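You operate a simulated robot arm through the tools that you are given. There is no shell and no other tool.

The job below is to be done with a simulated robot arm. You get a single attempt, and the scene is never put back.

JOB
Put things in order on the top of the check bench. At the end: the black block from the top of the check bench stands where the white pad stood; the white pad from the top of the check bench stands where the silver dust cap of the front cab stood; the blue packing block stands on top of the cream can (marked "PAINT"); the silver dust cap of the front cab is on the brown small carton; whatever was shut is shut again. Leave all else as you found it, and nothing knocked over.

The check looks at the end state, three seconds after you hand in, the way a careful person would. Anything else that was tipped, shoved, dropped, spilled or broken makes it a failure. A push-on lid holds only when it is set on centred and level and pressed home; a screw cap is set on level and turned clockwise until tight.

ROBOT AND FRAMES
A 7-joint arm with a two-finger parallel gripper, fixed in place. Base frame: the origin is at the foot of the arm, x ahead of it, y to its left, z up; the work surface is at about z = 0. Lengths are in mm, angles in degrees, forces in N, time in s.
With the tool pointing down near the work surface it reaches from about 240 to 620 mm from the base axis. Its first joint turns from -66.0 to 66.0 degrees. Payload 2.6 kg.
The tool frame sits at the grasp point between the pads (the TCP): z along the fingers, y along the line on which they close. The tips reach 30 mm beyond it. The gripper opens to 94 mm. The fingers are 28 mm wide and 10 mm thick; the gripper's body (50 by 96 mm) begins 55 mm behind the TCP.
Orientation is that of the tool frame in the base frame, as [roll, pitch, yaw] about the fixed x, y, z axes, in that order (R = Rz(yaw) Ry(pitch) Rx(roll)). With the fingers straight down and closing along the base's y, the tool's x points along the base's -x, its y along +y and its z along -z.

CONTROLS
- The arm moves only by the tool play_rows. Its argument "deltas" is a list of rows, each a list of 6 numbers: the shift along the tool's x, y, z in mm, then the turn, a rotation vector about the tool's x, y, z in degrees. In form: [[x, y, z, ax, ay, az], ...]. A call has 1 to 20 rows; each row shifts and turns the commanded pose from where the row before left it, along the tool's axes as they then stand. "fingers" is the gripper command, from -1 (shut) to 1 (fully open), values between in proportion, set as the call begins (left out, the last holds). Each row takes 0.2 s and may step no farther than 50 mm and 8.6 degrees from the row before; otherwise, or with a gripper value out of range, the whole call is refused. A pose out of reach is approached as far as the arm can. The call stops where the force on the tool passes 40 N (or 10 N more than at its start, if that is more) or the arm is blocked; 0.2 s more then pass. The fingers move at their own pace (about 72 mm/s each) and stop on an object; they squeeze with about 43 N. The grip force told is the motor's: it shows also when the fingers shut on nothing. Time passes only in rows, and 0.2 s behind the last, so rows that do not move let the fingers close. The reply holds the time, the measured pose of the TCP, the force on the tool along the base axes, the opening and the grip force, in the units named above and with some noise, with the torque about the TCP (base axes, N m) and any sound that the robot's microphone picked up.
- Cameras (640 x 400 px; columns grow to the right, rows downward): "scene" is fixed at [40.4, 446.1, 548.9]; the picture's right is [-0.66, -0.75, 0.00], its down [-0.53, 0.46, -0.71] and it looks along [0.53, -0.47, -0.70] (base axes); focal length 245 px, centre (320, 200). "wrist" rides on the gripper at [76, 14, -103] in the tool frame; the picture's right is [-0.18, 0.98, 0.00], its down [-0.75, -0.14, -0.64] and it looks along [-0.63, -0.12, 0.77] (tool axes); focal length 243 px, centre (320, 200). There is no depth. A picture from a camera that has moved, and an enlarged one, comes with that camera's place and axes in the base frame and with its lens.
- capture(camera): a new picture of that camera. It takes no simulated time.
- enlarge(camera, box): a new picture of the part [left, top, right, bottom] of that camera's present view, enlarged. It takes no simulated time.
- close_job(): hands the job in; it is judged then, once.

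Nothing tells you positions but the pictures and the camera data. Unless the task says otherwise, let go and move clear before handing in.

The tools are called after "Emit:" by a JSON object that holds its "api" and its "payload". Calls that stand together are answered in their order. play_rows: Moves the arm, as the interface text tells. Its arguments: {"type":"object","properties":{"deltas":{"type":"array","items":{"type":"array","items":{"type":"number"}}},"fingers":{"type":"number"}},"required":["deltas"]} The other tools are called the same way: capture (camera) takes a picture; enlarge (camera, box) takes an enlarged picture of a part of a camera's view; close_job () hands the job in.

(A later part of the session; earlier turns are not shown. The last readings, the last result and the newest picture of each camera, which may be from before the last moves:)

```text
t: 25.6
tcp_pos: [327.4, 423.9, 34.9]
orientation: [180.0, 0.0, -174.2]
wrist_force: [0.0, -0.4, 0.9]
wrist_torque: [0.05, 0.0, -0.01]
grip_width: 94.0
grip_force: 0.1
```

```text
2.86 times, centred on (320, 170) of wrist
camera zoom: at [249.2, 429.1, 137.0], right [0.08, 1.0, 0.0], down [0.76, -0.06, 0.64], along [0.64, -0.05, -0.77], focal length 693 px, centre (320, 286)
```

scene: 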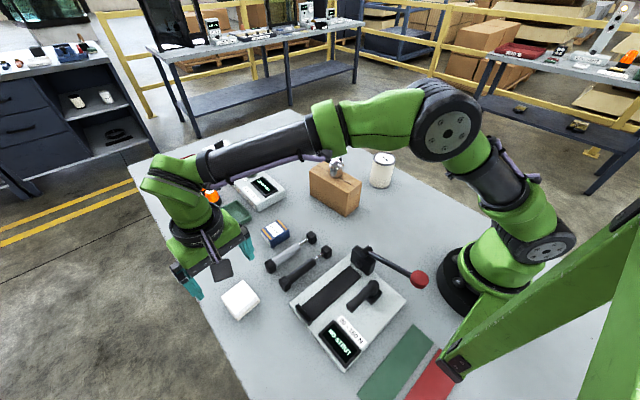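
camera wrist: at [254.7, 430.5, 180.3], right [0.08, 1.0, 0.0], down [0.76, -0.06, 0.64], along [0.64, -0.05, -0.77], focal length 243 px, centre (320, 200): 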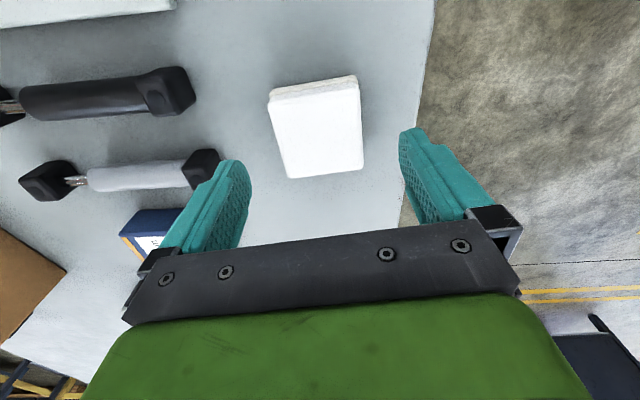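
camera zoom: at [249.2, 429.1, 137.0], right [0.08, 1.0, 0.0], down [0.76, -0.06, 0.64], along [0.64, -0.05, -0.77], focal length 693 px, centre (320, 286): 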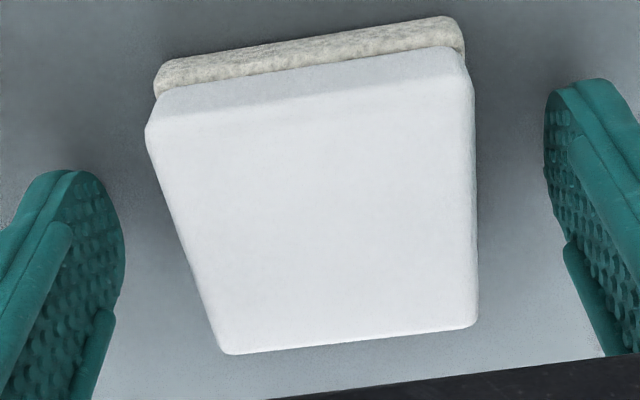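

Centred over the pad, so I close the fingers.

Emit:
{"api": "play_rows", "payload": {"deltas": [[0, 0, 0, 0, 0, 0], [0, 0, 0, 0, 0, 0], [0, 0, 0, 0, 0, 0], [0, 0, 0, 0, 0, 0]], "fingers": -1}}

Emit:
{"api": "enlarge", "payload": {"camera": "wrist", "box": [220, 100, 420, 240]}}

```text
t: 26.6
tcp_pos: [328.8, 423.3, 34.4]
orientation: [179.9, 0.0, -174.2]
wrist_force: [0.2, 0.6, 3.0]
wrist_torque: [0.02, 0.02, -0.07]
grip_width: 59.2
grip_force: 42.7
```

```text
2.86 times, centred on (320, 170) of wrist
camera zoom: at [249.3, 429.2, 137.4], right [0.08, 1.0, 0.0], down [0.76, -0.06, 0.64], along [0.64, -0.05, -0.77], focal length 693 px, centre (320, 286)
```

zoom: 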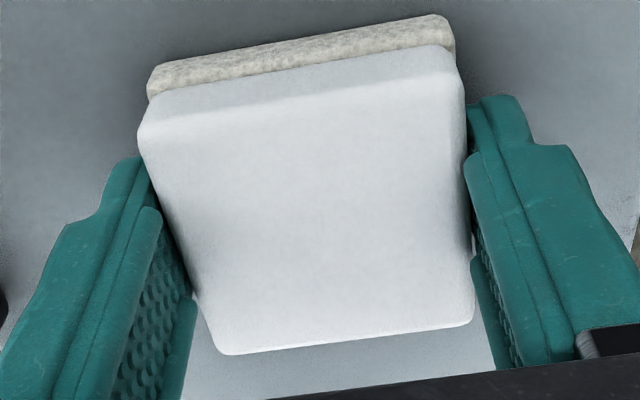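

The pad is gripped at 59 mm. I lift it gently and check from the scene camera.

Emit:
{"api": "play_rows", "payload": {"deltas": [[0, 0, -5, 0, 0, 0], [0, 0, -10, 0, 0, 0], [0, 0, -25, 0, 0, 0], [0, 0, -40, 0, 0, 0], [0, 0, 0, 0, 0, 0]]}}

Emit:
{"api": "enlarge", "payload": {"camera": "scene", "box": [170, 210, 280, 320]}}

Emit:
{"api": "capture", "payload": {"camera": "wrist"}}

```text
t: 27.8
tcp_pos: [327.4, 425.1, 113.9]
orientation: [179.9, 0.0, -174.2]
wrist_force: [0.2, 0.0, -0.7]
wrist_torque: [-0.02, 0.03, -0.03]
grip_width: 58.9
grip_force: 43.0
```

```text
3.64 times, centred on (225, 265) of scene
camera zoom: at [40.4, 446.1, 548.9], right [-0.66, -0.75, 0.0], down [-0.53, 0.46, -0.71], along [0.53, -0.47, -0.7], focal length 890 px, centre (666, -36)
```

zoom: 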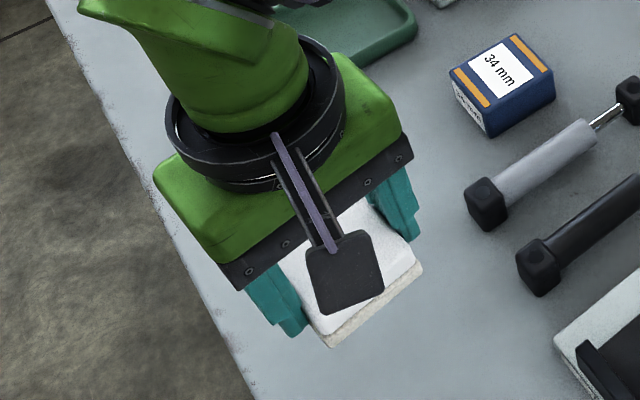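

```text
taken
camera wrist: at [249.4, 430.6, 216.7], right [0.08, 1.0, 0.0], down [0.76, -0.06, 0.64], along [0.64, -0.05, -0.77], focal length 243 px, centre (320, 200)
```

wrist: 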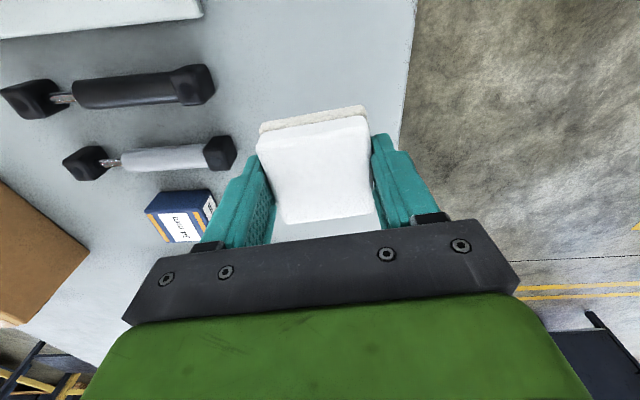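

The pad is held firmly. Comparing the 59 mm grip width with the views gives a pad about 59 mm square and 20 mm high, with its centre some 5–6 mm beyond the grip centre, so I'll compensate when placing. I carry it to the cap's old spot.

Emit:
{"api": "play_rows", "payload": {"deltas": [[0, 0, -43, 0, 0, 0], [0, 0, -43, 0, 0, 0], [10.43, -40.78, 0, 0, 0, 0], [10.43, -40.78, 0, 0, 0, 0], [10.43, -40.78, 0, 0, 0, 0], [10.43, -40.78, 0, 0, 0, 0], [10.43, -40.78, 0, 0, 0, 0], [10.43, -40.78, 0, 0, 0, 0], [10.43, -40.78, 0, 0, 0, 0], [10.43, -40.78, 0, 0, 0, 0], [10.43, -40.78, 0, 0, 0, 0], [10.43, -40.78, 0, 0, 0, 0], [10.43, -40.78, 0, 0, 0, 0], [10.43, -40.78, 0, 0, 0, 0], [10.43, -40.78, 0, 0, 0, 0], [0, 0, 0, 0, 0, 0]]}}

Emit:
{"api": "capture", "payload": {"camera": "wrist"}}

Emit:
{"api": "capture", "payload": {"camera": "scene"}}

```text
t: 31.2
tcp_pos: [246.3, -117.6, 201.7]
orientation: [-180.0, 0.0, -174.2]
wrist_force: [0.7, -0.7, -0.5]
wrist_torque: [0.02, -0.02, 0.01]
grip_width: 58.9
grip_force: 43.2
```

```text
taken
camera wrist: at [167.5, -112.4, 304.7], right [0.08, 1.0, 0.0], down [0.76, -0.06, 0.64], along [0.64, -0.05, -0.77], focal length 243 px, centre (320, 200)
```

wrist: 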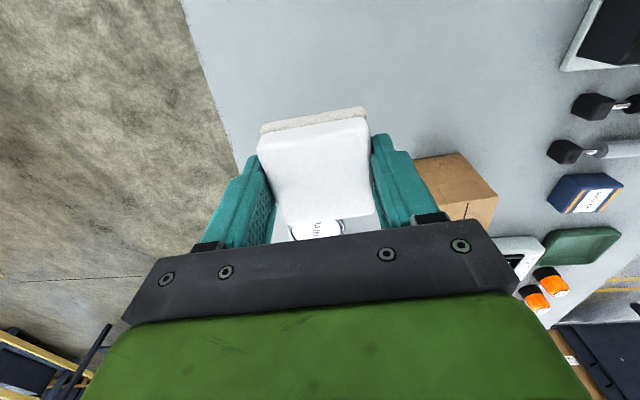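

```text
taken
```

scene: 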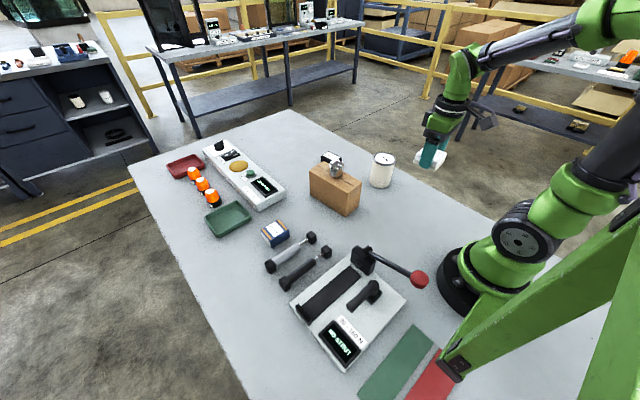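

Over the cap's old spot now. I lower the pad in stages.

Emit:
{"api": "play_rows", "payload": {"deltas": [[0, 0, 40, 0, 0, 0], [0, 0, 40, 0, 0, 0], [0, 0, 40, 0, 0, 0], [0, 0, 25, 0, 0, 0], [0, 0, 10, 0, 0, 0], [0, 0, 0, 0, 0, 0]]}}

Emit:
{"api": "play_rows", "payload": {"deltas": [[0, 0, 4, 0, 0, 0], [0, 0, 3, 0, 0, 0], [0, 0, 1.5, 0, 0, 0]]}}

Emit:
{"api": "play_rows", "payload": {"deltas": [[0, 0, 1, 0, 0, 0]]}}

```text
t: 32.6
tcp_pos: [246.5, -116.9, 45.4]
orientation: [-180.0, -0.1, -174.2]
wrist_force: [0.7, -0.6, -1.1]
wrist_torque: [0.01, 0.0, 0.03]
grip_width: 58.8
grip_force: 43.4
```

```text
t: 33.4
tcp_pos: [246.7, -116.3, 36.9]
orientation: [179.9, 0.1, -174.2]
wrist_force: [-0.2, 0.0, -1.1]
wrist_torque: [-0.04, 0.01, 0.0]
grip_width: 58.8
grip_force: 43.2
```

```text
t: 33.8
tcp_pos: [246.3, -115.2, 36.4]
orientation: [180.0, 0.0, -174.2]
wrist_force: [0.6, -0.2, -1.1]
wrist_torque: [0.02, 0.03, 0.0]
grip_width: 59.0
grip_force: 43.2
```

Emit:
{"api": "play_rows", "payload": {"deltas": [[0, 0, 0.8, 0, 0, 0]]}}

Emit:
{"api": "play_rows", "payload": {"deltas": [[0, 0, 0.8, 0, 0, 0]]}}

```text
t: 34.2
tcp_pos: [247.6, -116.0, 34.9]
orientation: [-180.0, 0.1, -174.2]
wrist_force: [-0.1, 0.5, 4.4]
wrist_torque: [0.08, 0.03, -0.01]
grip_width: 58.7
grip_force: 42.9
```

```text
t: 34.6
tcp_pos: [245.8, -116.6, 34.9]
orientation: [179.9, 0.0, -174.4]
wrist_force: [-11.3, 4.8, 35.4]
wrist_torque: [0.01, 0.14, 0.07]
grip_width: 59.2
grip_force: 43.2
```

The pad is on the bench. I relieve the pressure, release and rise slowly.

Emit:
{"api": "play_rows", "payload": {"deltas": [[0, 0, -0.8, 0, 0, 0], [0, 0, 0, 0, 0, 0]]}}

Emit:
{"api": "play_rows", "payload": {"deltas": [[0, 0, 0, 0, 0, 0], [0, 0, 0, 0, 0, 0], [0, 0, 0, 0, 0, 0]], "fingers": 1}}

Emit:
{"api": "enlarge", "payload": {"camera": "wrist", "box": [220, 100, 420, 240]}}

Emit:
{"api": "play_rows", "payload": {"deltas": [[0, 0, -10, 0, 0, 0], [0, 0, -40, 0, 0, 0], [0, 0, -40, 0, 0, 0], [0, 0, -40, 0, 0, 0], [0, 0, 0, 0, 0, 0]]}}

Emit:
{"api": "enlarge", "payload": {"camera": "wrist", "box": [240, 40, 400, 140]}}

Emit:
{"api": "enlarge", "payload": {"camera": "scene", "box": [380, 170, 460, 230]}}

```text
t: 35.2
tcp_pos: [247.1, -116.8, 34.0]
orientation: [180.0, 0.0, -174.2]
wrist_force: [-7.0, 10.8, 33.6]
wrist_torque: [0.3, 0.12, -0.01]
grip_width: 58.8
grip_force: 43.0
```

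```text
t: 36.0
tcp_pos: [246.2, -117.9, 34.4]
orientation: [-179.9, 0.0, -174.2]
wrist_force: [0.7, -0.2, 0.6]
wrist_torque: [0.03, -0.02, -0.01]
grip_width: 93.9
grip_force: 0.0
```

```text
2.86 times, centred on (320, 170) of wrist
camera zoom: at [167.6, -111.9, 136.9], right [0.08, 1.0, 0.0], down [0.76, -0.06, 0.64], along [0.64, -0.05, -0.77], focal length 693 px, centre (320, 286)
```

zoom: 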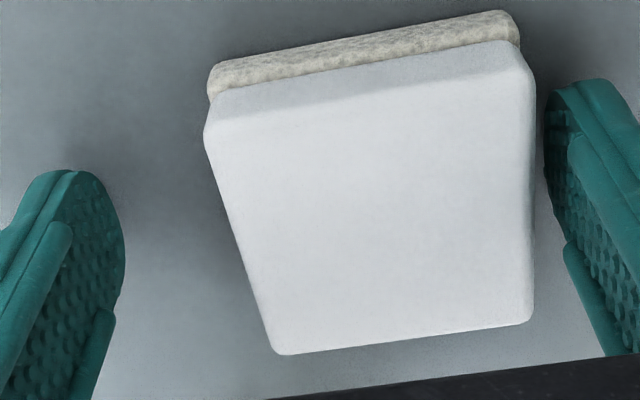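

```text
t: 37.2
tcp_pos: [247.9, -117.2, 168.2]
orientation: [179.9, 0.0, -174.3]
wrist_force: [-0.1, 0.9, -0.2]
wrist_torque: [0.01, 0.02, 0.01]
grip_width: 94.0
grip_force: 0.1
```

```text
4.00 times, centred on (320, 90) of wrist
camera zoom: at [168.9, -112.2, 270.7], right [0.08, 1.0, 0.0], down [0.76, -0.06, 0.64], along [0.64, -0.05, -0.77], focal length 970 px, centre (320, 640)
```

zoom: 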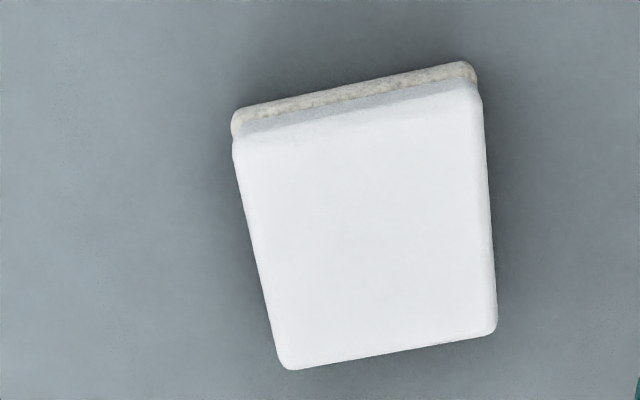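

```text
6.67 times, centred on (420, 200) of scene
camera zoom: at [40.4, 446.1, 548.9], right [-0.66, -0.75, 0.0], down [-0.53, 0.46, -0.71], along [0.53, -0.47, -0.7], focal length 1631 px, centre (-347, 200)
```

zoom: 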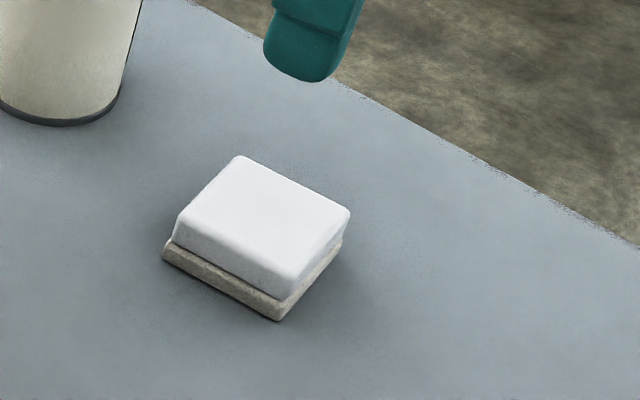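

The pad shifted about 12 mm toward +y as I let go, because of the residual downward force. I'll re-grip it centred, move it back, and this time release with almost no load and open slowly.

Emit:
{"api": "play_rows", "payload": {"deltas": [[-6, 12.6, 10, 0, 0, 0], [0, 0, 40, 0, 0, 0], [0, 0, 40, 0, 0, 0], [0, 0, 25, 0, 0, 0], [0, 0, 0, 0, 0, 0]]}}

Emit:
{"api": "capture", "payload": {"camera": "wrist"}}

Emit:
{"api": "enlarge", "payload": {"camera": "wrist", "box": [220, 100, 420, 240]}}

```text
t: 38.4
tcp_pos: [250.5, -103.4, 50.3]
orientation: [-180.0, -0.1, -174.2]
wrist_force: [-0.6, -0.3, 1.0]
wrist_torque: [-0.02, 0.0, -0.01]
grip_width: 94.0
grip_force: 0.1
```

```text
taken
camera wrist: at [171.8, -97.7, 151.7], right [0.08, 1.0, 0.0], down [0.76, -0.06, 0.64], along [0.64, -0.05, -0.77], focal length 243 px, centre (320, 200)
```

wrist: 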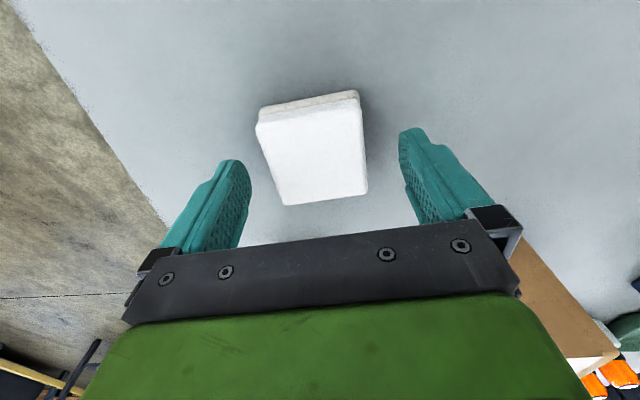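

```text
2.86 times, centred on (320, 170) of wrist
camera zoom: at [171.8, -97.7, 151.7], right [0.08, 1.0, 0.0], down [0.76, -0.06, 0.64], along [0.64, -0.05, -0.77], focal length 693 px, centre (320, 286)
```

zoom: 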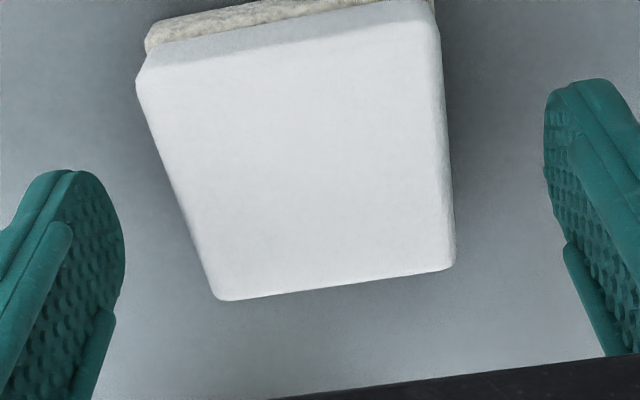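

Now nearly centred. I make a small correction, descend and grip.

Emit:
{"api": "play_rows", "payload": {"deltas": [[-2.5, -2.8, 0, 0, 0, 0], [0, 0, 10, 0, 0, 0], [0, 0, 5, 0, 0, 0], [0, 0, 0, 0, 0, 0]]}}

Emit:
{"api": "play_rows", "payload": {"deltas": [[0, 0, 0, 0, 0, 0], [0, 0, 0, 0, 0, 0], [0, 0, 0, 0, 0, 0], [0, 0, 0, 0, 0, 0]], "fingers": -1}}

Emit:
{"api": "enlarge", "payload": {"camera": "wrist", "box": [220, 100, 420, 240]}}

```text
t: 39.4
tcp_pos: [254.2, -108.5, 33.7]
orientation: [-179.9, 0.0, -174.2]
wrist_force: [-0.6, 0.2, 0.6]
wrist_torque: [0.01, 0.03, -0.01]
grip_width: 94.0
grip_force: 0.0
```

```text
t: 40.4
tcp_pos: [254.5, -106.1, 34.3]
orientation: [-180.0, 0.1, -174.2]
wrist_force: [-0.3, 1.9, 12.0]
wrist_torque: [0.1, 0.1, 0.01]
grip_width: 58.7
grip_force: 43.3
```

```text
2.86 times, centred on (320, 170) of wrist
camera zoom: at [175.9, -101.8, 137.2], right [0.08, 1.0, 0.0], down [0.76, -0.06, 0.64], along [0.64, -0.05, -0.77], focal length 693 px, centre (320, 286)
```

zoom: 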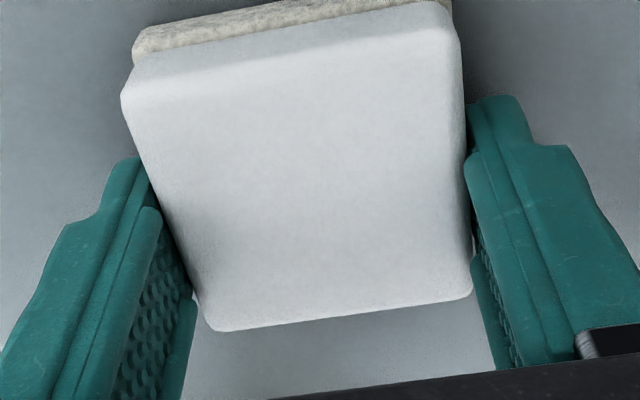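

Gripped and centred. I lift a few millimetres, shift 8.5 mm toward -y, and lower gently.

Emit:
{"api": "play_rows", "payload": {"deltas": [[0, 0, -3, 0, 0, 0], [0, 0, -3, 0, 0, 0], [0.8, -4.2, 0, 0, 0, 0], [0.8, -4.2, 0, 0, 0, 0], [0, 0, 0, 0, 0, 0]]}}

Emit:
{"api": "play_rows", "payload": {"deltas": [[0, 0, 2.5, 0, 0, 0], [0, 0, 2, 0, 0, 0], [0, 0, 0, 0, 0, 0]]}}

Emit:
{"api": "play_rows", "payload": {"deltas": [[0, 0, 0.6, 0, 0, 0], [0, 0, 0, 0, 0, 0]]}}

```text
t: 41.6
tcp_pos: [254.3, -115.6, 40.0]
orientation: [180.0, 0.0, -174.3]
wrist_force: [0.4, -0.6, -0.6]
wrist_torque: [0.01, -0.03, 0.01]
grip_width: 58.8
grip_force: 42.6
```

```text
t: 42.4
tcp_pos: [255.7, -116.5, 36.7]
orientation: [180.0, 0.0, -174.3]
wrist_force: [0.2, 0.2, 0.0]
wrist_torque: [-0.03, 0.02, -0.02]
grip_width: 59.1
grip_force: 43.0
```

```text
t: 43.0
tcp_pos: [254.5, -116.1, 35.9]
orientation: [-180.0, 0.0, -174.3]
wrist_force: [-0.7, 0.3, -0.7]
wrist_torque: [0.0, 0.01, -0.02]
grip_width: 58.9
grip_force: 43.0
```

Emit:
{"api": "play_rows", "payload": {"deltas": [[0, 0, 0.5, 0, 0, 0], [0, 0, 0, 0, 0, 0]]}}

Emit:
{"api": "play_rows", "payload": {"deltas": [[0, 0, 0.4, 0, 0, 0], [0, 0, 0, 0, 0, 0]]}}

```text
t: 43.6
tcp_pos: [254.1, -115.9, 36.4]
orientation: [180.0, 0.1, -174.1]
wrist_force: [-0.4, 0.1, -1.0]
wrist_torque: [-0.02, -0.02, 0.04]
grip_width: 58.7
grip_force: 42.9
```

```text
t: 44.2
tcp_pos: [254.2, -115.6, 34.9]
orientation: [180.0, 0.1, -174.3]
wrist_force: [0.0, -0.4, -0.6]
wrist_torque: [-0.03, -0.03, 0.0]
grip_width: 59.0
grip_force: 42.7
```

Emit:
{"api": "play_rows", "payload": {"deltas": [[0, 0, 0.4, 0, 0, 0], [0, 0, 0, 0, 0, 0]]}}

Emit:
{"api": "play_rows", "payload": {"deltas": [[0, 0, 0.3, 0, 0, 0], [0, 0, 0, 0, 0, 0]]}}

```text
t: 44.8
tcp_pos: [253.6, -115.7, 35.3]
orientation: [-180.0, -0.1, -174.3]
wrist_force: [-0.4, 0.3, -1.2]
wrist_torque: [0.02, 0.0, 0.02]
grip_width: 59.0
grip_force: 43.2
```

```text
t: 45.4
tcp_pos: [253.7, -116.3, 34.4]
orientation: [179.9, 0.2, -174.2]
wrist_force: [-0.4, 3.4, 19.9]
wrist_torque: [0.14, 0.31, -0.04]
grip_width: 58.8
grip_force: 43.3
```

Emit:
{"api": "play_rows", "payload": {"deltas": [[0, 0, -0.25, 0, 0, 0], [0, 0, 0, 0, 0, 0], [0, 0, 0, 0, 0, 0]]}}

```text
t: 46.2
tcp_pos: [253.9, -115.5, 34.4]
orientation: [-179.9, 0.1, -174.2]
wrist_force: [5.1, 3.0, 18.6]
wrist_torque: [0.2, 0.08, -0.06]
grip_width: 58.9
grip_force: 43.0
```

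Emit:
{"api": "play_rows", "payload": {"deltas": [[0, 0, -0.4, 0, 0, 0], [0, 0, 0, 0, 0, 0], [0, 0, 0, 0, 0, 0]]}}

```text
t: 47.0
tcp_pos: [254.4, -116.1, 34.7]
orientation: [-180.0, 0.0, -174.2]
wrist_force: [3.7, -1.6, 11.4]
wrist_torque: [-0.01, -0.18, -0.05]
grip_width: 58.8
grip_force: 42.9
```

Emit:
{"api": "play_rows", "payload": {"deltas": [[0, 0, -0.3, 0, 0, 0], [0, 0, 0, 0, 0, 0], [0, 0, 0, 0, 0, 0]]}}

```text
t: 47.8
tcp_pos: [253.5, -115.3, 35.1]
orientation: [-180.0, -0.1, -174.2]
wrist_force: [-2.0, -1.9, 7.9]
wrist_torque: [-0.12, -0.16, -0.09]
grip_width: 58.7
grip_force: 43.1
```

Emit:
{"api": "play_rows", "payload": {"deltas": [[0, 0, -0.3, 0, 0, 0], [0, 0, 0, 0, 0, 0]]}}

Emit:
{"api": "play_rows", "payload": {"deltas": [[0, 0, 0, 0, 0, 0], [0, 0, 0, 0, 0, 0]], "fingers": 0.28}}

Emit:
{"api": "play_rows", "payload": {"deltas": [[0, 0, 0, 0, 0, 0], [0, 0, 0, 0, 0, 0]], "fingers": 0.34}}

Emit:
{"api": "enlarge", "payload": {"camera": "wrist", "box": [220, 100, 420, 240]}}

```text
t: 48.4
tcp_pos: [253.1, -114.9, 35.7]
orientation: [179.9, 0.0, -174.1]
wrist_force: [-0.6, -0.5, -0.3]
wrist_torque: [0.01, -0.02, -0.03]
grip_width: 59.0
grip_force: 43.2
```

```text
t: 49.0
tcp_pos: [254.4, -115.8, 35.5]
orientation: [-180.0, 0.1, -174.1]
wrist_force: [0.2, -0.4, 0.1]
wrist_torque: [-0.03, 0.0, 0.0]
grip_width: 60.3
grip_force: 0.4
```

```text
t: 49.6
tcp_pos: [254.4, -115.0, 36.1]
orientation: [-179.9, 0.0, -174.2]
wrist_force: [0.3, 0.3, -0.2]
wrist_torque: [-0.01, -0.03, -0.01]
grip_width: 63.2
grip_force: 0.1
```

```text
2.86 times, centred on (320, 170) of wrist
camera zoom: at [175.1, -109.9, 138.0], right [0.08, 1.0, 0.0], down [0.76, -0.06, 0.64], along [0.64, -0.05, -0.77], focal length 693 px, centre (320, 286)
```

zoom: 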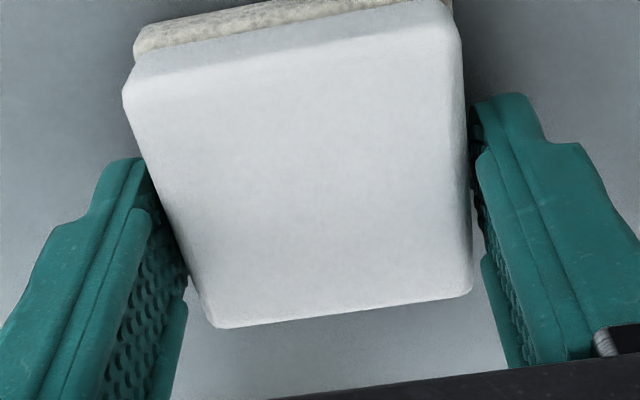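

The pad stayed put this time. I open fully and rise.

Emit:
{"api": "play_rows", "payload": {"deltas": [[0, 0, 0, 0, 0, 0], [0, 0, 0, 0, 0, 0]], "fingers": 0.5}}

Emit:
{"api": "play_rows", "payload": {"deltas": [[0, 0, 0, 0, 0, 0], [0, 0, 0, 0, 0, 0], [0, 0, 0, 0, 0, 0]], "fingers": 1}}

Emit:
{"api": "enlarge", "payload": {"camera": "wrist", "box": [220, 100, 420, 240]}}

Emit:
{"api": "play_rows", "payload": {"deltas": [[0, 0, -10, 0, 0, 0], [0, 0, -30, 0, 0, 0], [0, 0, -40, 0, 0, 0], [0, 0, -40, 0, 0, 0], [0, 0, -40, 0, 0, 0], [0, 0, 0, 0, 0, 0], [0, 0, 0, 0, 0, 0]]}}

Emit:
{"api": "capture", "payload": {"camera": "wrist"}}

Emit:
{"api": "enlarge", "payload": {"camera": "scene", "box": [373, 170, 453, 230]}}

```text
t: 50.2
tcp_pos: [253.9, -115.0, 34.4]
orientation: [-180.0, 0.0, -174.2]
wrist_force: [-0.3, -0.1, 0.0]
wrist_torque: [0.0, -0.01, 0.0]
grip_width: 70.4
grip_force: 0.2
```

```text
t: 51.0
tcp_pos: [253.3, -115.7, 34.8]
orientation: [179.9, 0.0, -174.1]
wrist_force: [-0.3, 0.1, 0.6]
wrist_torque: [-0.02, 0.02, -0.01]
grip_width: 93.7
grip_force: 0.1
```

```text
2.86 times, centred on (320, 170) of wrist
camera zoom: at [175.1, -109.9, 137.9], right [0.08, 1.0, 0.0], down [0.76, -0.06, 0.64], along [0.64, -0.05, -0.77], focal length 693 px, centre (320, 286)
```

zoom: 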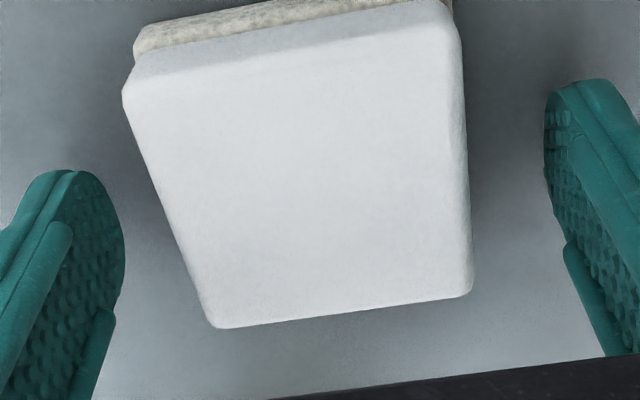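

```text
t: 52.6
tcp_pos: [253.8, -114.1, 197.3]
orientation: [180.0, -0.1, -174.2]
wrist_force: [-0.1, 0.1, -0.4]
wrist_torque: [-0.02, -0.01, 0.01]
grip_width: 93.9
grip_force: 0.0
```

```text
taken
camera wrist: at [174.5, -108.9, 300.0], right [0.08, 1.0, 0.0], down [0.76, -0.06, 0.64], along [0.64, -0.05, -0.77], focal length 243 px, centre (320, 200)
```

wrist: 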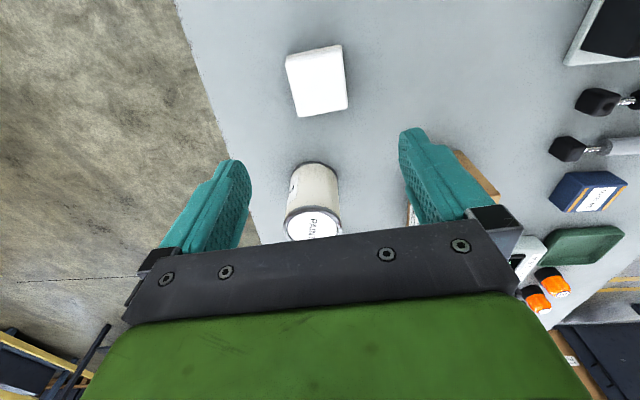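

```text
6.67 times, centred on (413, 200) of scene
camera zoom: at [40.4, 446.1, 548.9], right [-0.66, -0.75, 0.0], down [-0.53, 0.46, -0.71], along [0.53, -0.47, -0.7], focal length 1631 px, centre (-300, 200)
```

zoom: 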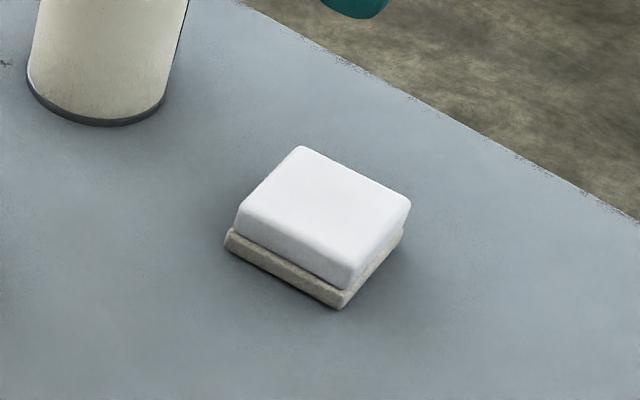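

The pad now stands centred on the cap's old spot. Next I go to the black block.

Emit:
{"api": "play_rows", "payload": {"deltas": [[-39.5, 1.2, 0, 0, 0, 0], [-39.5, 1.2, 0, 0, 0, 0], [-39.5, 1.2, 0, 0, 0, 0], [-39.5, 1.2, 0, 0, 0, 0], [-39.5, 1.2, 0, 0, 0, 0], [-39.5, 1.2, 0, 0, 0, 0], [-39.5, 1.2, 0, 0, 0, 0], [-39.5, 1.2, 0, 0, 0, -2.7], [0, 0, 30, 0, 0, 0], [0, 0, 0, 0, 0, 0]]}}

Emit:
{"api": "capture", "payload": {"camera": "wrist"}}

Emit:
{"api": "enlarge", "payload": {"camera": "wrist", "box": [256, 60, 384, 160]}}

Emit:
{"api": "capture", "payload": {"camera": "scene"}}

```text
t: 54.8
tcp_pos: [568.5, -74.8, 162.3]
orientation: [-180.0, 0.0, -171.6]
wrist_force: [0.4, 0.5, 0.7]
wrist_torque: [0.01, -0.01, -0.01]
grip_width: 94.0
grip_force: 0.0
```

```text
taken
camera wrist: at [489.3, -72.6, 266.4], right [0.04, 1.0, 0.0], down [0.77, -0.03, 0.64], along [0.64, -0.02, -0.77], focal length 243 px, centre (320, 200)
```

wrist: 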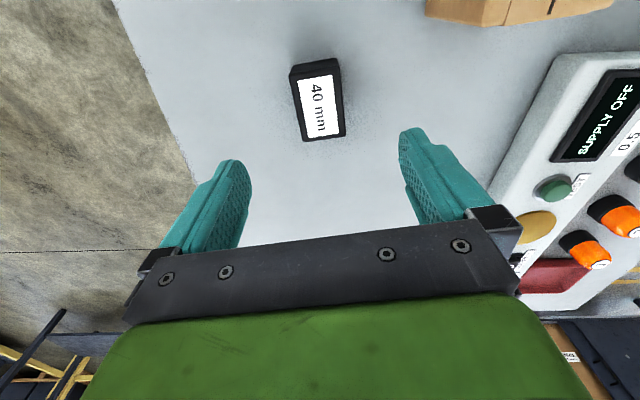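

```text
4.00 times, centred on (320, 110) of wrist
camera zoom: at [489.3, -72.6, 266.4], right [0.04, 1.0, 0.0], down [0.77, -0.03, 0.64], along [0.64, -0.02, -0.77], focal length 970 px, centre (320, 560)
```

zoom: 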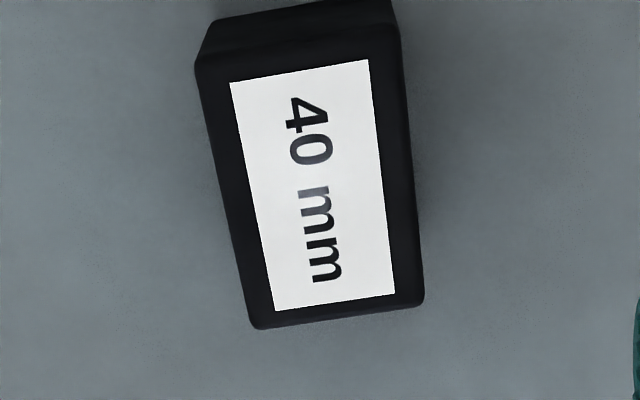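

```text
taken
```

scene: 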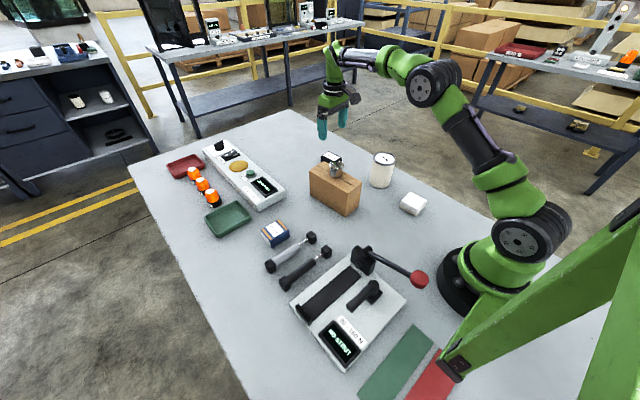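

The black block is almost under the gripper, needing a small yaw trim of +1.5°. I descend and check again.

Emit:
{"api": "play_rows", "payload": {"deltas": [[-1, -1, 25, 0, 0, 1.5], [0, 0, 35, 0, 0, 0], [0, 0, 25, 0, 0, 0], [0, 0, 0, 0, 0, 0]]}}

Emit:
{"api": "enlarge", "payload": {"camera": "wrist", "box": [220, 80, 420, 220]}}

```text
t: 55.8
tcp_pos: [566.9, -76.3, 81.8]
orientation: [-180.0, 0.0, -172.9]
wrist_force: [0.3, 0.3, -0.1]
wrist_torque: [0.05, -0.01, 0.02]
grip_width: 94.2
grip_force: 0.1
```

```text
2.86 times, centred on (320, 150) of wrist
camera zoom: at [488.4, -71.4, 183.7], right [0.06, 1.0, 0.0], down [0.77, -0.05, 0.64], along [0.64, -0.04, -0.77], focal length 693 px, centre (320, 343)
```

zoom: 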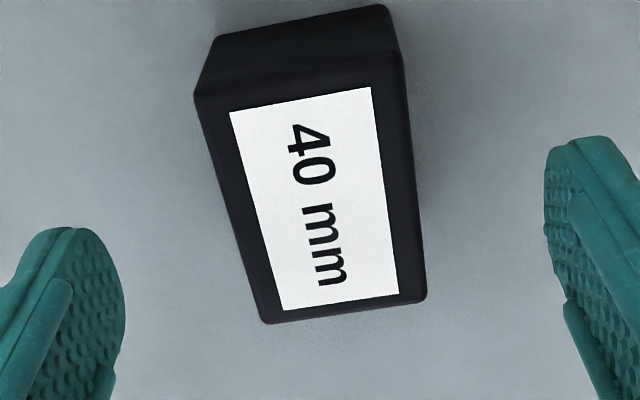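

Consistent with a 61×43×40 mm block. I descend to gripping height and close.

Emit:
{"api": "play_rows", "payload": {"deltas": [[-1, 0, 20, 0, 0, 0], [0, 0, 15, 0, 0, 0], [0, 0, 8, 0, 0, 0], [0, 0, 0, 0, 0, 0]]}}

Emit:
{"api": "enlarge", "payload": {"camera": "wrist", "box": [220, 100, 420, 240]}}

```text
t: 56.8
tcp_pos: [568.8, -74.1, 39.3]
orientation: [-179.9, 0.0, -172.9]
wrist_force: [0.4, -0.7, 0.1]
wrist_torque: [0.02, 0.02, 0.0]
grip_width: 94.2
grip_force: 0.0
```

```text
2.86 times, centred on (320, 170) of wrist
camera zoom: at [489.5, -70.8, 140.9], right [0.06, 1.0, 0.0], down [0.77, -0.05, 0.64], along [0.64, -0.04, -0.77], focal length 693 px, centre (320, 286)
```

zoom: 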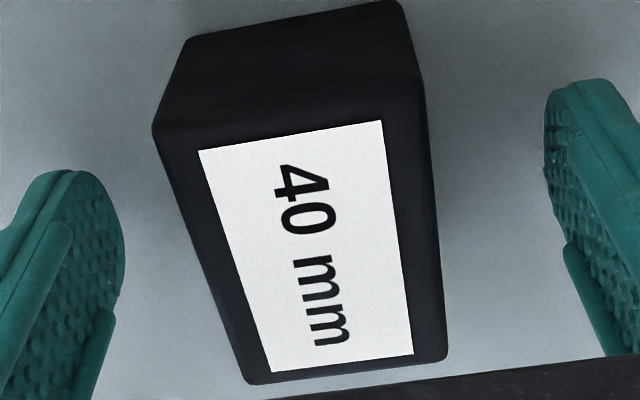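

Centred. I lower the last few millimetres and close.

Emit:
{"api": "play_rows", "payload": {"deltas": [[0, 0, 3.3, 0, 0, 0], [0, 0, 0, 0, 0, 0]]}}

Emit:
{"api": "play_rows", "payload": {"deltas": [[0, 0, 0, 0, 0, 0], [0, 0, 0, 0, 0, 0], [0, 0, 0, 0, 0, 0], [0, 0, 0, 0, 0, 0]], "fingers": -1}}

Emit:
{"api": "enlarge", "payload": {"camera": "wrist", "box": [220, 100, 420, 240]}}

```text
t: 57.4
tcp_pos: [567.9, -73.8, 35.7]
orientation: [-179.9, 0.0, -173.1]
wrist_force: [0.0, 0.3, -0.1]
wrist_torque: [0.03, -0.01, 0.03]
grip_width: 94.0
grip_force: 0.1
```

```text
t: 58.4
tcp_pos: [567.6, -75.3, 35.8]
orientation: [-179.9, 0.0, -173.0]
wrist_force: [1.3, -0.4, 1.0]
wrist_torque: [-0.03, 0.03, -0.02]
grip_width: 49.0
grip_force: 43.0
```

```text
2.86 times, centred on (320, 170) of wrist
camera zoom: at [489.5, -71.3, 138.1], right [0.06, 1.0, 0.0], down [0.77, -0.05, 0.64], along [0.64, -0.04, -0.77], focal length 693 px, centre (320, 286)
```

zoom: 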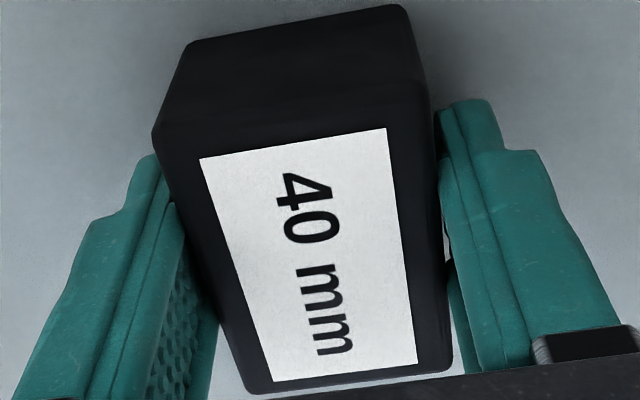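

Gripped at 49 mm. I lift slowly and check from both cameras.

Emit:
{"api": "play_rows", "payload": {"deltas": [[0, 0, -4, 0, 0, 0], [0, 0, -10, 0, 0, 0], [0, 0, -30, 0, 0, 0], [0, 0, -40, 0, 0, 0], [0, 0, 0, 0, 0, 0]]}}

Emit:
{"api": "enlarge", "payload": {"camera": "scene", "box": [290, 90, 370, 180]}}

Emit:
{"api": "capture", "payload": {"camera": "wrist"}}

Emit:
{"api": "enlarge", "payload": {"camera": "wrist", "box": [240, 90, 400, 240]}}

```text
t: 59.6
tcp_pos: [570.2, -77.3, 116.3]
orientation: [-180.0, -0.1, -173.0]
wrist_force: [-0.6, 0.7, -2.3]
wrist_torque: [0.01, -0.03, -0.01]
grip_width: 48.8
grip_force: 43.6
```

```text
4.44 times, centred on (330, 135) of scene
camera zoom: at [40.4, 446.1, 548.9], right [-0.66, -0.75, 0.0], down [-0.53, 0.46, -0.71], along [0.53, -0.47, -0.7], focal length 1087 px, centre (276, 489)
```

zoom: 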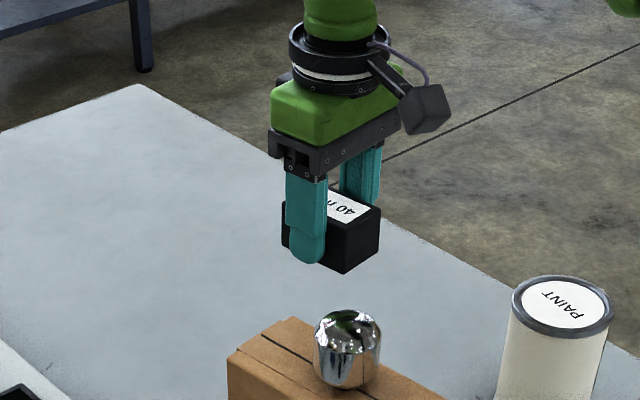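

```text
taken
camera wrist: at [490.2, -73.9, 220.0], right [0.06, 1.0, 0.0], down [0.77, -0.05, 0.64], along [0.64, -0.04, -0.77], focal length 243 px, centre (320, 200)
```

wrist: 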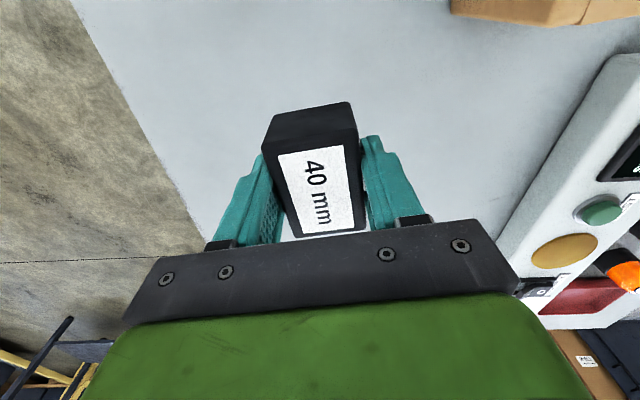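

```text
2.67 times, centred on (320, 165) of wrist
camera zoom: at [490.2, -73.9, 220.0], right [0.06, 1.0, 0.0], down [0.77, -0.05, 0.64], along [0.64, -0.04, -0.77], focal length 647 px, centre (320, 293)
```

zoom: 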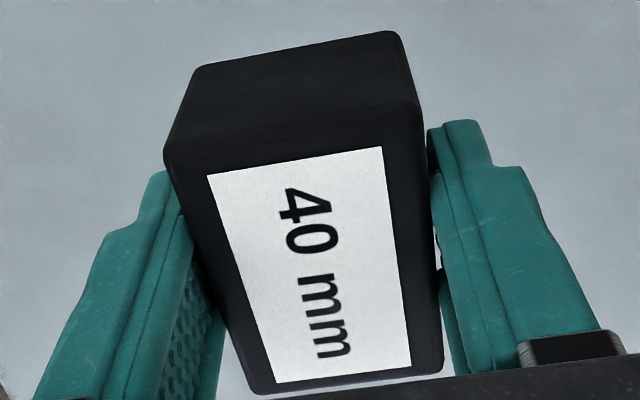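

The block is held firmly and level. I raise it and carry it to the pad's old spot.

Emit:
{"api": "play_rows", "payload": {"deltas": [[0, 0, -34, 0, 0, 0], [0, 0, -33, 0, 0, 0], [0, 0, -33, 0, 0, 0], [12.52, 37.48, 0, 0, 0, 0], [12.52, 37.48, 0, 0, 0, 0], [12.52, 37.48, 0, 0, 0, 0], [12.52, 37.48, 0, 0, 0, 0], [12.52, 37.48, 0, 0, 0, 0], [12.52, 37.48, 0, 0, 0, 0], [12.52, 37.48, 0, 0, 0, 0], [12.52, 37.48, 0, 0, 0, 0], [12.52, 37.48, 0, 0, 0, 0], [12.52, 37.48, 0, 0, 0, 0], [12.52, 37.48, 0, 0, 0, 0], [12.52, 37.48, 0, 0, 0, 0], [12.52, 37.48, 0, 0, 0, 0], [12.52, 37.48, 0, 0, 0, 0], [0, 0, 0, 0, 0, 0]]}}

Emit:
{"api": "capture", "payload": {"camera": "wrist"}}

Emit:
{"api": "capture", "payload": {"camera": "scene"}}

```text
t: 63.4
tcp_pos: [332.9, 427.2, 216.2]
orientation: [-180.0, -0.1, -173.0]
wrist_force: [-1.0, -0.1, -1.3]
wrist_torque: [-0.01, 0.01, 0.0]
grip_width: 48.8
grip_force: 42.9
```

```text
taken
camera wrist: at [254.0, 430.8, 318.3], right [0.06, 1.0, 0.0], down [0.77, -0.05, 0.64], along [0.64, -0.04, -0.77], focal length 243 px, centre (320, 200)
```

wrist: 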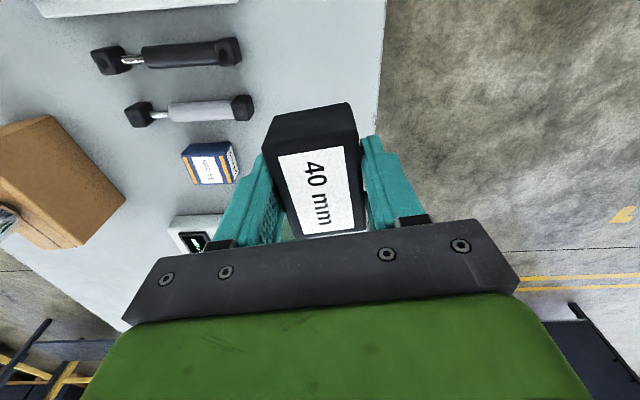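

```text
taken
```

scene: 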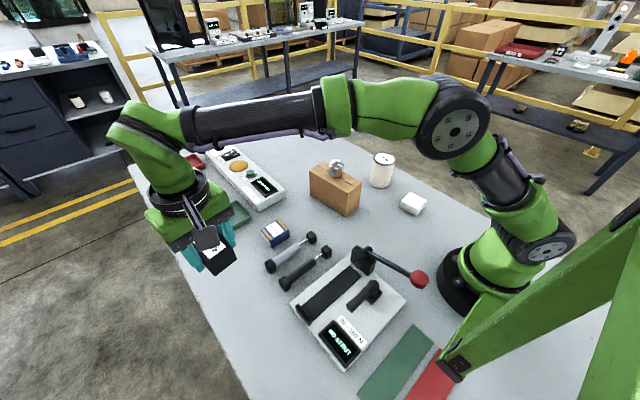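

Over the pad's old spot. I lower the block in stages.

Emit:
{"api": "play_rows", "payload": {"deltas": [[0, 0, 40, 0, 0, 0], [0, 0, 40, 0, 0, 0], [0, 0, 40, 0, 0, 0], [0, 0, 35, 0, 0, 0], [0, 0, 15, 0, 0, 0], [0, 0, 8, 0, 0, 0], [0, 0, 0, 0, 0, 0]]}}

Emit:
{"api": "enlarge", "payload": {"camera": "scene", "box": [180, 240, 280, 340]}}

Emit:
{"api": "play_rows", "payload": {"deltas": [[0, 0, 2.5, 0, 0, 0], [0, 0, 1, 0, 0, 0], [0, 0, 0, 0, 0, 0]]}}

```text
t: 65.0
tcp_pos: [332.0, 426.4, 38.4]
orientation: [-180.0, 0.1, -173.0]
wrist_force: [0.6, -0.2, -1.2]
wrist_torque: [0.0, -0.02, 0.01]
grip_width: 48.6
grip_force: 43.4
```

```text
4.00 times, centred on (230, 290) of scene
camera zoom: at [40.4, 446.1, 548.9], right [-0.66, -0.75, 0.0], down [-0.53, 0.46, -0.71], along [0.53, -0.47, -0.7], focal length 979 px, centre (680, -160)
```

zoom: 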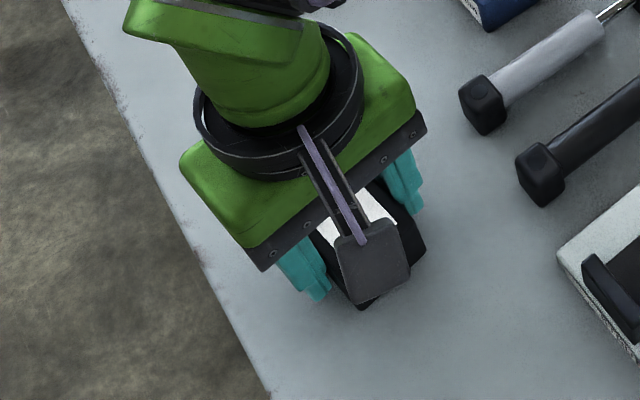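

```text
t: 65.8
tcp_pos: [331.0, 426.7, 36.9]
orientation: [180.0, 0.0, -173.0]
wrist_force: [-0.8, -0.4, -1.7]
wrist_torque: [-0.01, 0.01, 0.0]
grip_width: 48.8
grip_force: 43.2
```

Emit:
{"api": "play_rows", "payload": {"deltas": [[0, 0, 1, 0, 0, 0], [0, 0, 0, 0, 0, 0]]}}

Emit:
{"api": "play_rows", "payload": {"deltas": [[0, 0, 0.6, 0, 0, 0], [0, 0, 0, 0, 0, 0]]}}

Emit:
{"api": "play_rows", "payload": {"deltas": [[0, 0, 0.4, 0, 0, 0], [0, 0, 0, 0, 0, 0]]}}

```text
t: 66.4
tcp_pos: [331.2, 426.2, 35.5]
orientation: [180.0, 0.0, -173.0]
wrist_force: [0.2, -0.2, 0.2]
wrist_torque: [-0.01, -0.06, -0.02]
grip_width: 48.7
grip_force: 43.2
```

```text
t: 67.0
tcp_pos: [331.1, 426.3, 36.3]
orientation: [179.9, 0.1, -172.9]
wrist_force: [0.8, 2.8, 2.9]
wrist_torque: [0.0, 0.02, 0.0]
grip_width: 48.6
grip_force: 43.3
```

```text
t: 67.6
tcp_pos: [331.1, 426.4, 35.5]
orientation: [179.9, 0.0, -173.0]
wrist_force: [-0.3, 4.1, 5.4]
wrist_torque: [0.05, -0.08, 0.06]
grip_width: 48.6
grip_force: 42.7
```

Light contact at 5 N. I release slowly.

Emit:
{"api": "play_rows", "payload": {"deltas": [[0, 0, 0, 0, 0, 0], [0, 0, 0, 0, 0, 0]], "fingers": 0.06}}

Emit:
{"api": "play_rows", "payload": {"deltas": [[0, 0, 0, 0, 0, 0], [0, 0, 0, 0, 0, 0]], "fingers": 0.14}}

Emit:
{"api": "play_rows", "payload": {"deltas": [[0, 0, 0, 0, 0, 0], [0, 0, 0, 0, 0, 0]], "fingers": 0.4}}

Emit:
{"api": "play_rows", "payload": {"deltas": [[0, 0, 0, 0, 0, 0], [0, 0, 0, 0, 0, 0], [0, 0, 0, 0, 0, 0]], "fingers": 1}}

Emit:
{"api": "enlarge", "payload": {"camera": "wrist", "box": [220, 100, 420, 240]}}

```text
t: 68.2
tcp_pos: [332.5, 424.4, 34.1]
orientation: [-179.8, -0.1, -173.0]
wrist_force: [-1.3, 0.9, 1.5]
wrist_torque: [-0.02, 0.0, -0.01]
grip_width: 50.2
grip_force: 0.6
```

```text
t: 68.8
tcp_pos: [330.8, 425.4, 33.9]
orientation: [180.0, 0.0, -173.0]
wrist_force: [0.0, 0.1, 0.4]
wrist_torque: [0.04, 0.0, -0.01]
grip_width: 53.6
grip_force: 0.0
```

```text
t: 69.4
tcp_pos: [331.3, 424.8, 35.3]
orientation: [-180.0, 0.0, -173.0]
wrist_force: [0.0, 0.8, -1.1]
wrist_torque: [-0.01, -0.02, 0.02]
grip_width: 65.9
grip_force: 0.1
```

```text
t: 70.2
tcp_pos: [331.6, 425.1, 34.3]
orientation: [180.0, -0.1, -172.9]
wrist_force: [-0.1, -0.3, 1.5]
wrist_torque: [-0.02, -0.03, 0.02]
grip_width: 93.8
grip_force: 0.0
```

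```text
2.86 times, centred on (320, 170) of wrist
camera zoom: at [252.3, 428.8, 137.6], right [0.06, 1.0, 0.0], down [0.77, -0.05, 0.64], along [0.64, -0.04, -0.77], focal length 693 px, centre (320, 286)
```

zoom: 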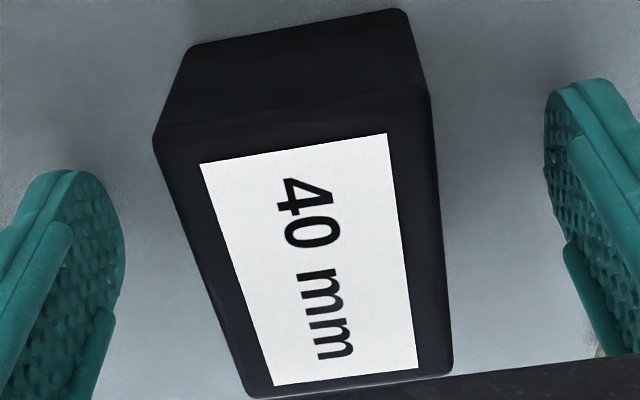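

The block stayed put. I rise and check its place from the scene camera.

Emit:
{"api": "play_rows", "payload": {"deltas": [[0, 0, -10, 0, 0, 0], [0, 0, -30, 0, 0, 0], [0, 0, -40, 0, 0, 0], [0, 0, -40, 0, 0, 0], [0, 0, -45, 0, 0, 0], [-30, -35, 0, 0, 0, 0], [-30, -35, 0, 0, 0, 0], [-30, -35, 0, 0, 0, 0], [-10, -38, 0, 0, 0, 0], [0, 0, 0, 0, 0, 0]]}}

Emit:
{"api": "enlarge", "payload": {"camera": "scene", "box": [205, 265, 275, 335]}}

Emit:
{"api": "capture", "payload": {"camera": "wrist"}}

Emit:
{"api": "capture", "payload": {"camera": "scene"}}

```text
t: 72.4
tcp_pos: [451.1, 296.3, 202.9]
orientation: [179.9, 0.0, -173.1]
wrist_force: [-0.9, -0.1, -0.4]
wrist_torque: [-0.03, 0.0, 0.02]
grip_width: 94.1
grip_force: 0.1
```

```text
5.71 times, centred on (240, 300) of scene
camera zoom: at [40.5, 446.1, 548.9], right [-0.66, -0.75, 0.0], down [-0.53, 0.46, -0.71], along [0.53, -0.47, -0.7], focal length 1398 px, centre (777, -371)
```

zoom: 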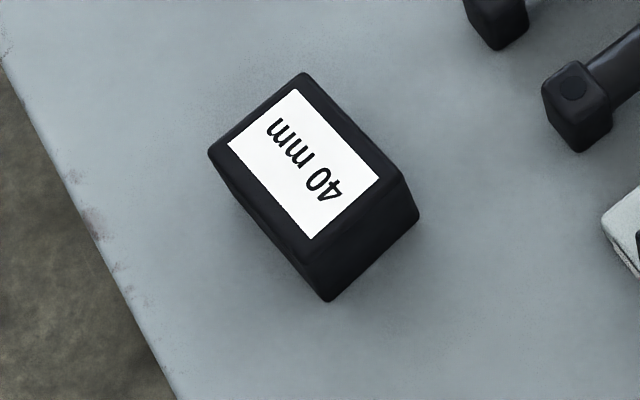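

```text
taken
camera wrist: at [371.2, 299.5, 304.2], right [0.06, 1.0, 0.0], down [0.77, -0.05, 0.64], along [0.64, -0.04, -0.77], focal length 243 px, centre (320, 200)
```

wrist: 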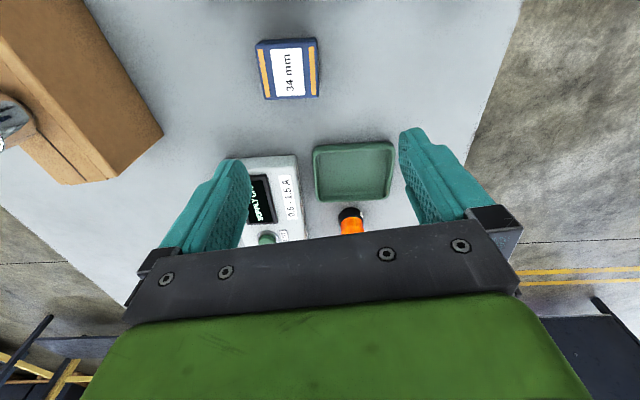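

```text
taken
```

scene: 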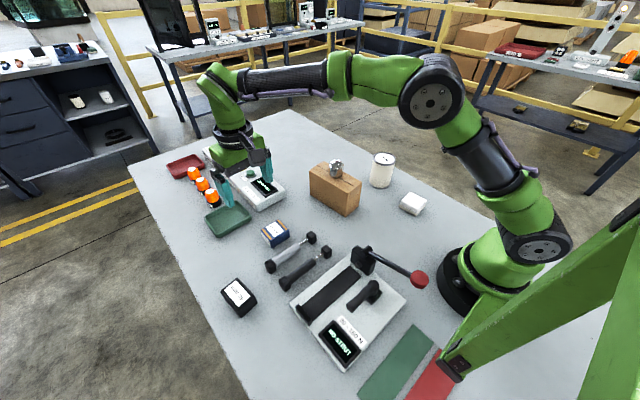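

The black block stands where the pad stood. Now the blue block: I'll enlarge it to get its pose.

Emit:
{"api": "enlarge", "payload": {"camera": "wrist", "box": [232, 20, 344, 120]}}

```text
4.00 times, centred on (288, 70) of wrist
camera zoom: at [371.2, 299.5, 304.2], right [0.06, 1.0, 0.0], down [0.77, -0.05, 0.64], along [0.64, -0.04, -0.77], focal length 970 px, centre (448, 720)
```

zoom: 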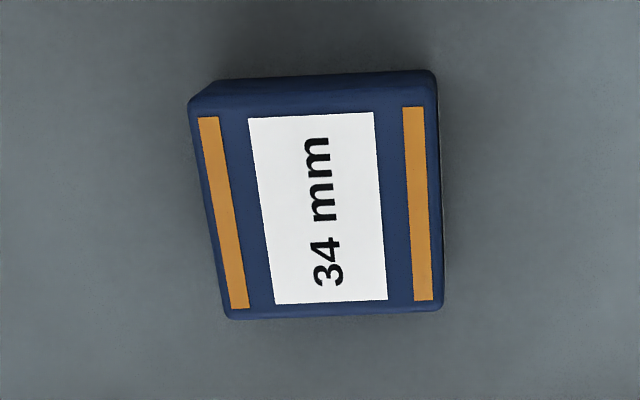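

The blue block is about 58×48 mm with yaw near -1°. I align over it and descend partway.

Emit:
{"api": "play_rows", "payload": {"deltas": [[24.2, -26.9, 0, 0, 0, 0], [0, 0, 40, 0, 0, 8], [0, 0, 40, 0, 0, 0], [0, 0, 39, 0, 0, 0], [0, 0, 0, 0, 0, 0]]}}

Emit:
{"api": "capture", "payload": {"camera": "wrist"}}

Emit:
{"api": "enlarge", "payload": {"camera": "wrist", "box": [220, 80, 420, 220]}}

```text
t: 73.6
tcp_pos: [430.2, 264.6, 84.2]
orientation: [180.0, 0.0, 179.0]
wrist_force: [-0.5, 0.0, -1.1]
wrist_torque: [-0.04, -0.01, -0.01]
grip_width: 94.0
grip_force: 0.0
```

```text
taken
camera wrist: at [351.8, 279.5, 186.3], right [0.2, 0.98, 0.0], down [0.75, -0.15, 0.64], along [0.63, -0.13, -0.77], focal length 243 px, centre (320, 200)
```

wrist: 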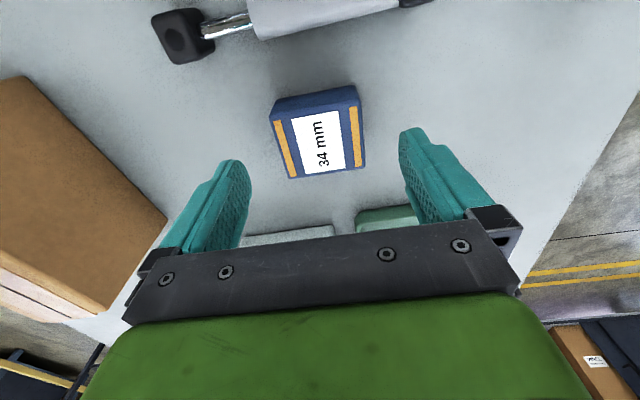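

```text
2.86 times, centred on (320, 150) of wrist
camera zoom: at [351.8, 279.5, 186.3], right [0.2, 0.98, 0.0], down [0.75, -0.15, 0.64], along [0.63, -0.13, -0.77], focal length 693 px, centre (320, 343)
```

zoom: 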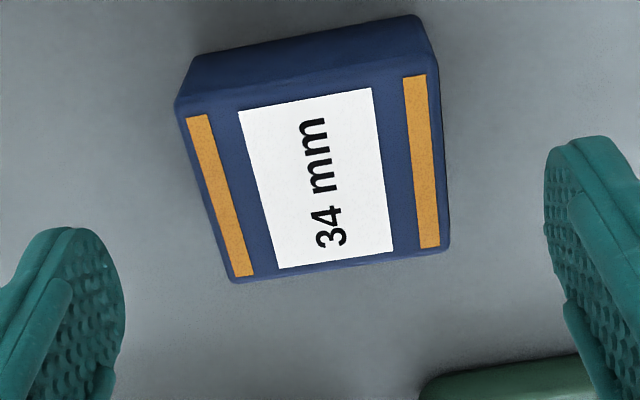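

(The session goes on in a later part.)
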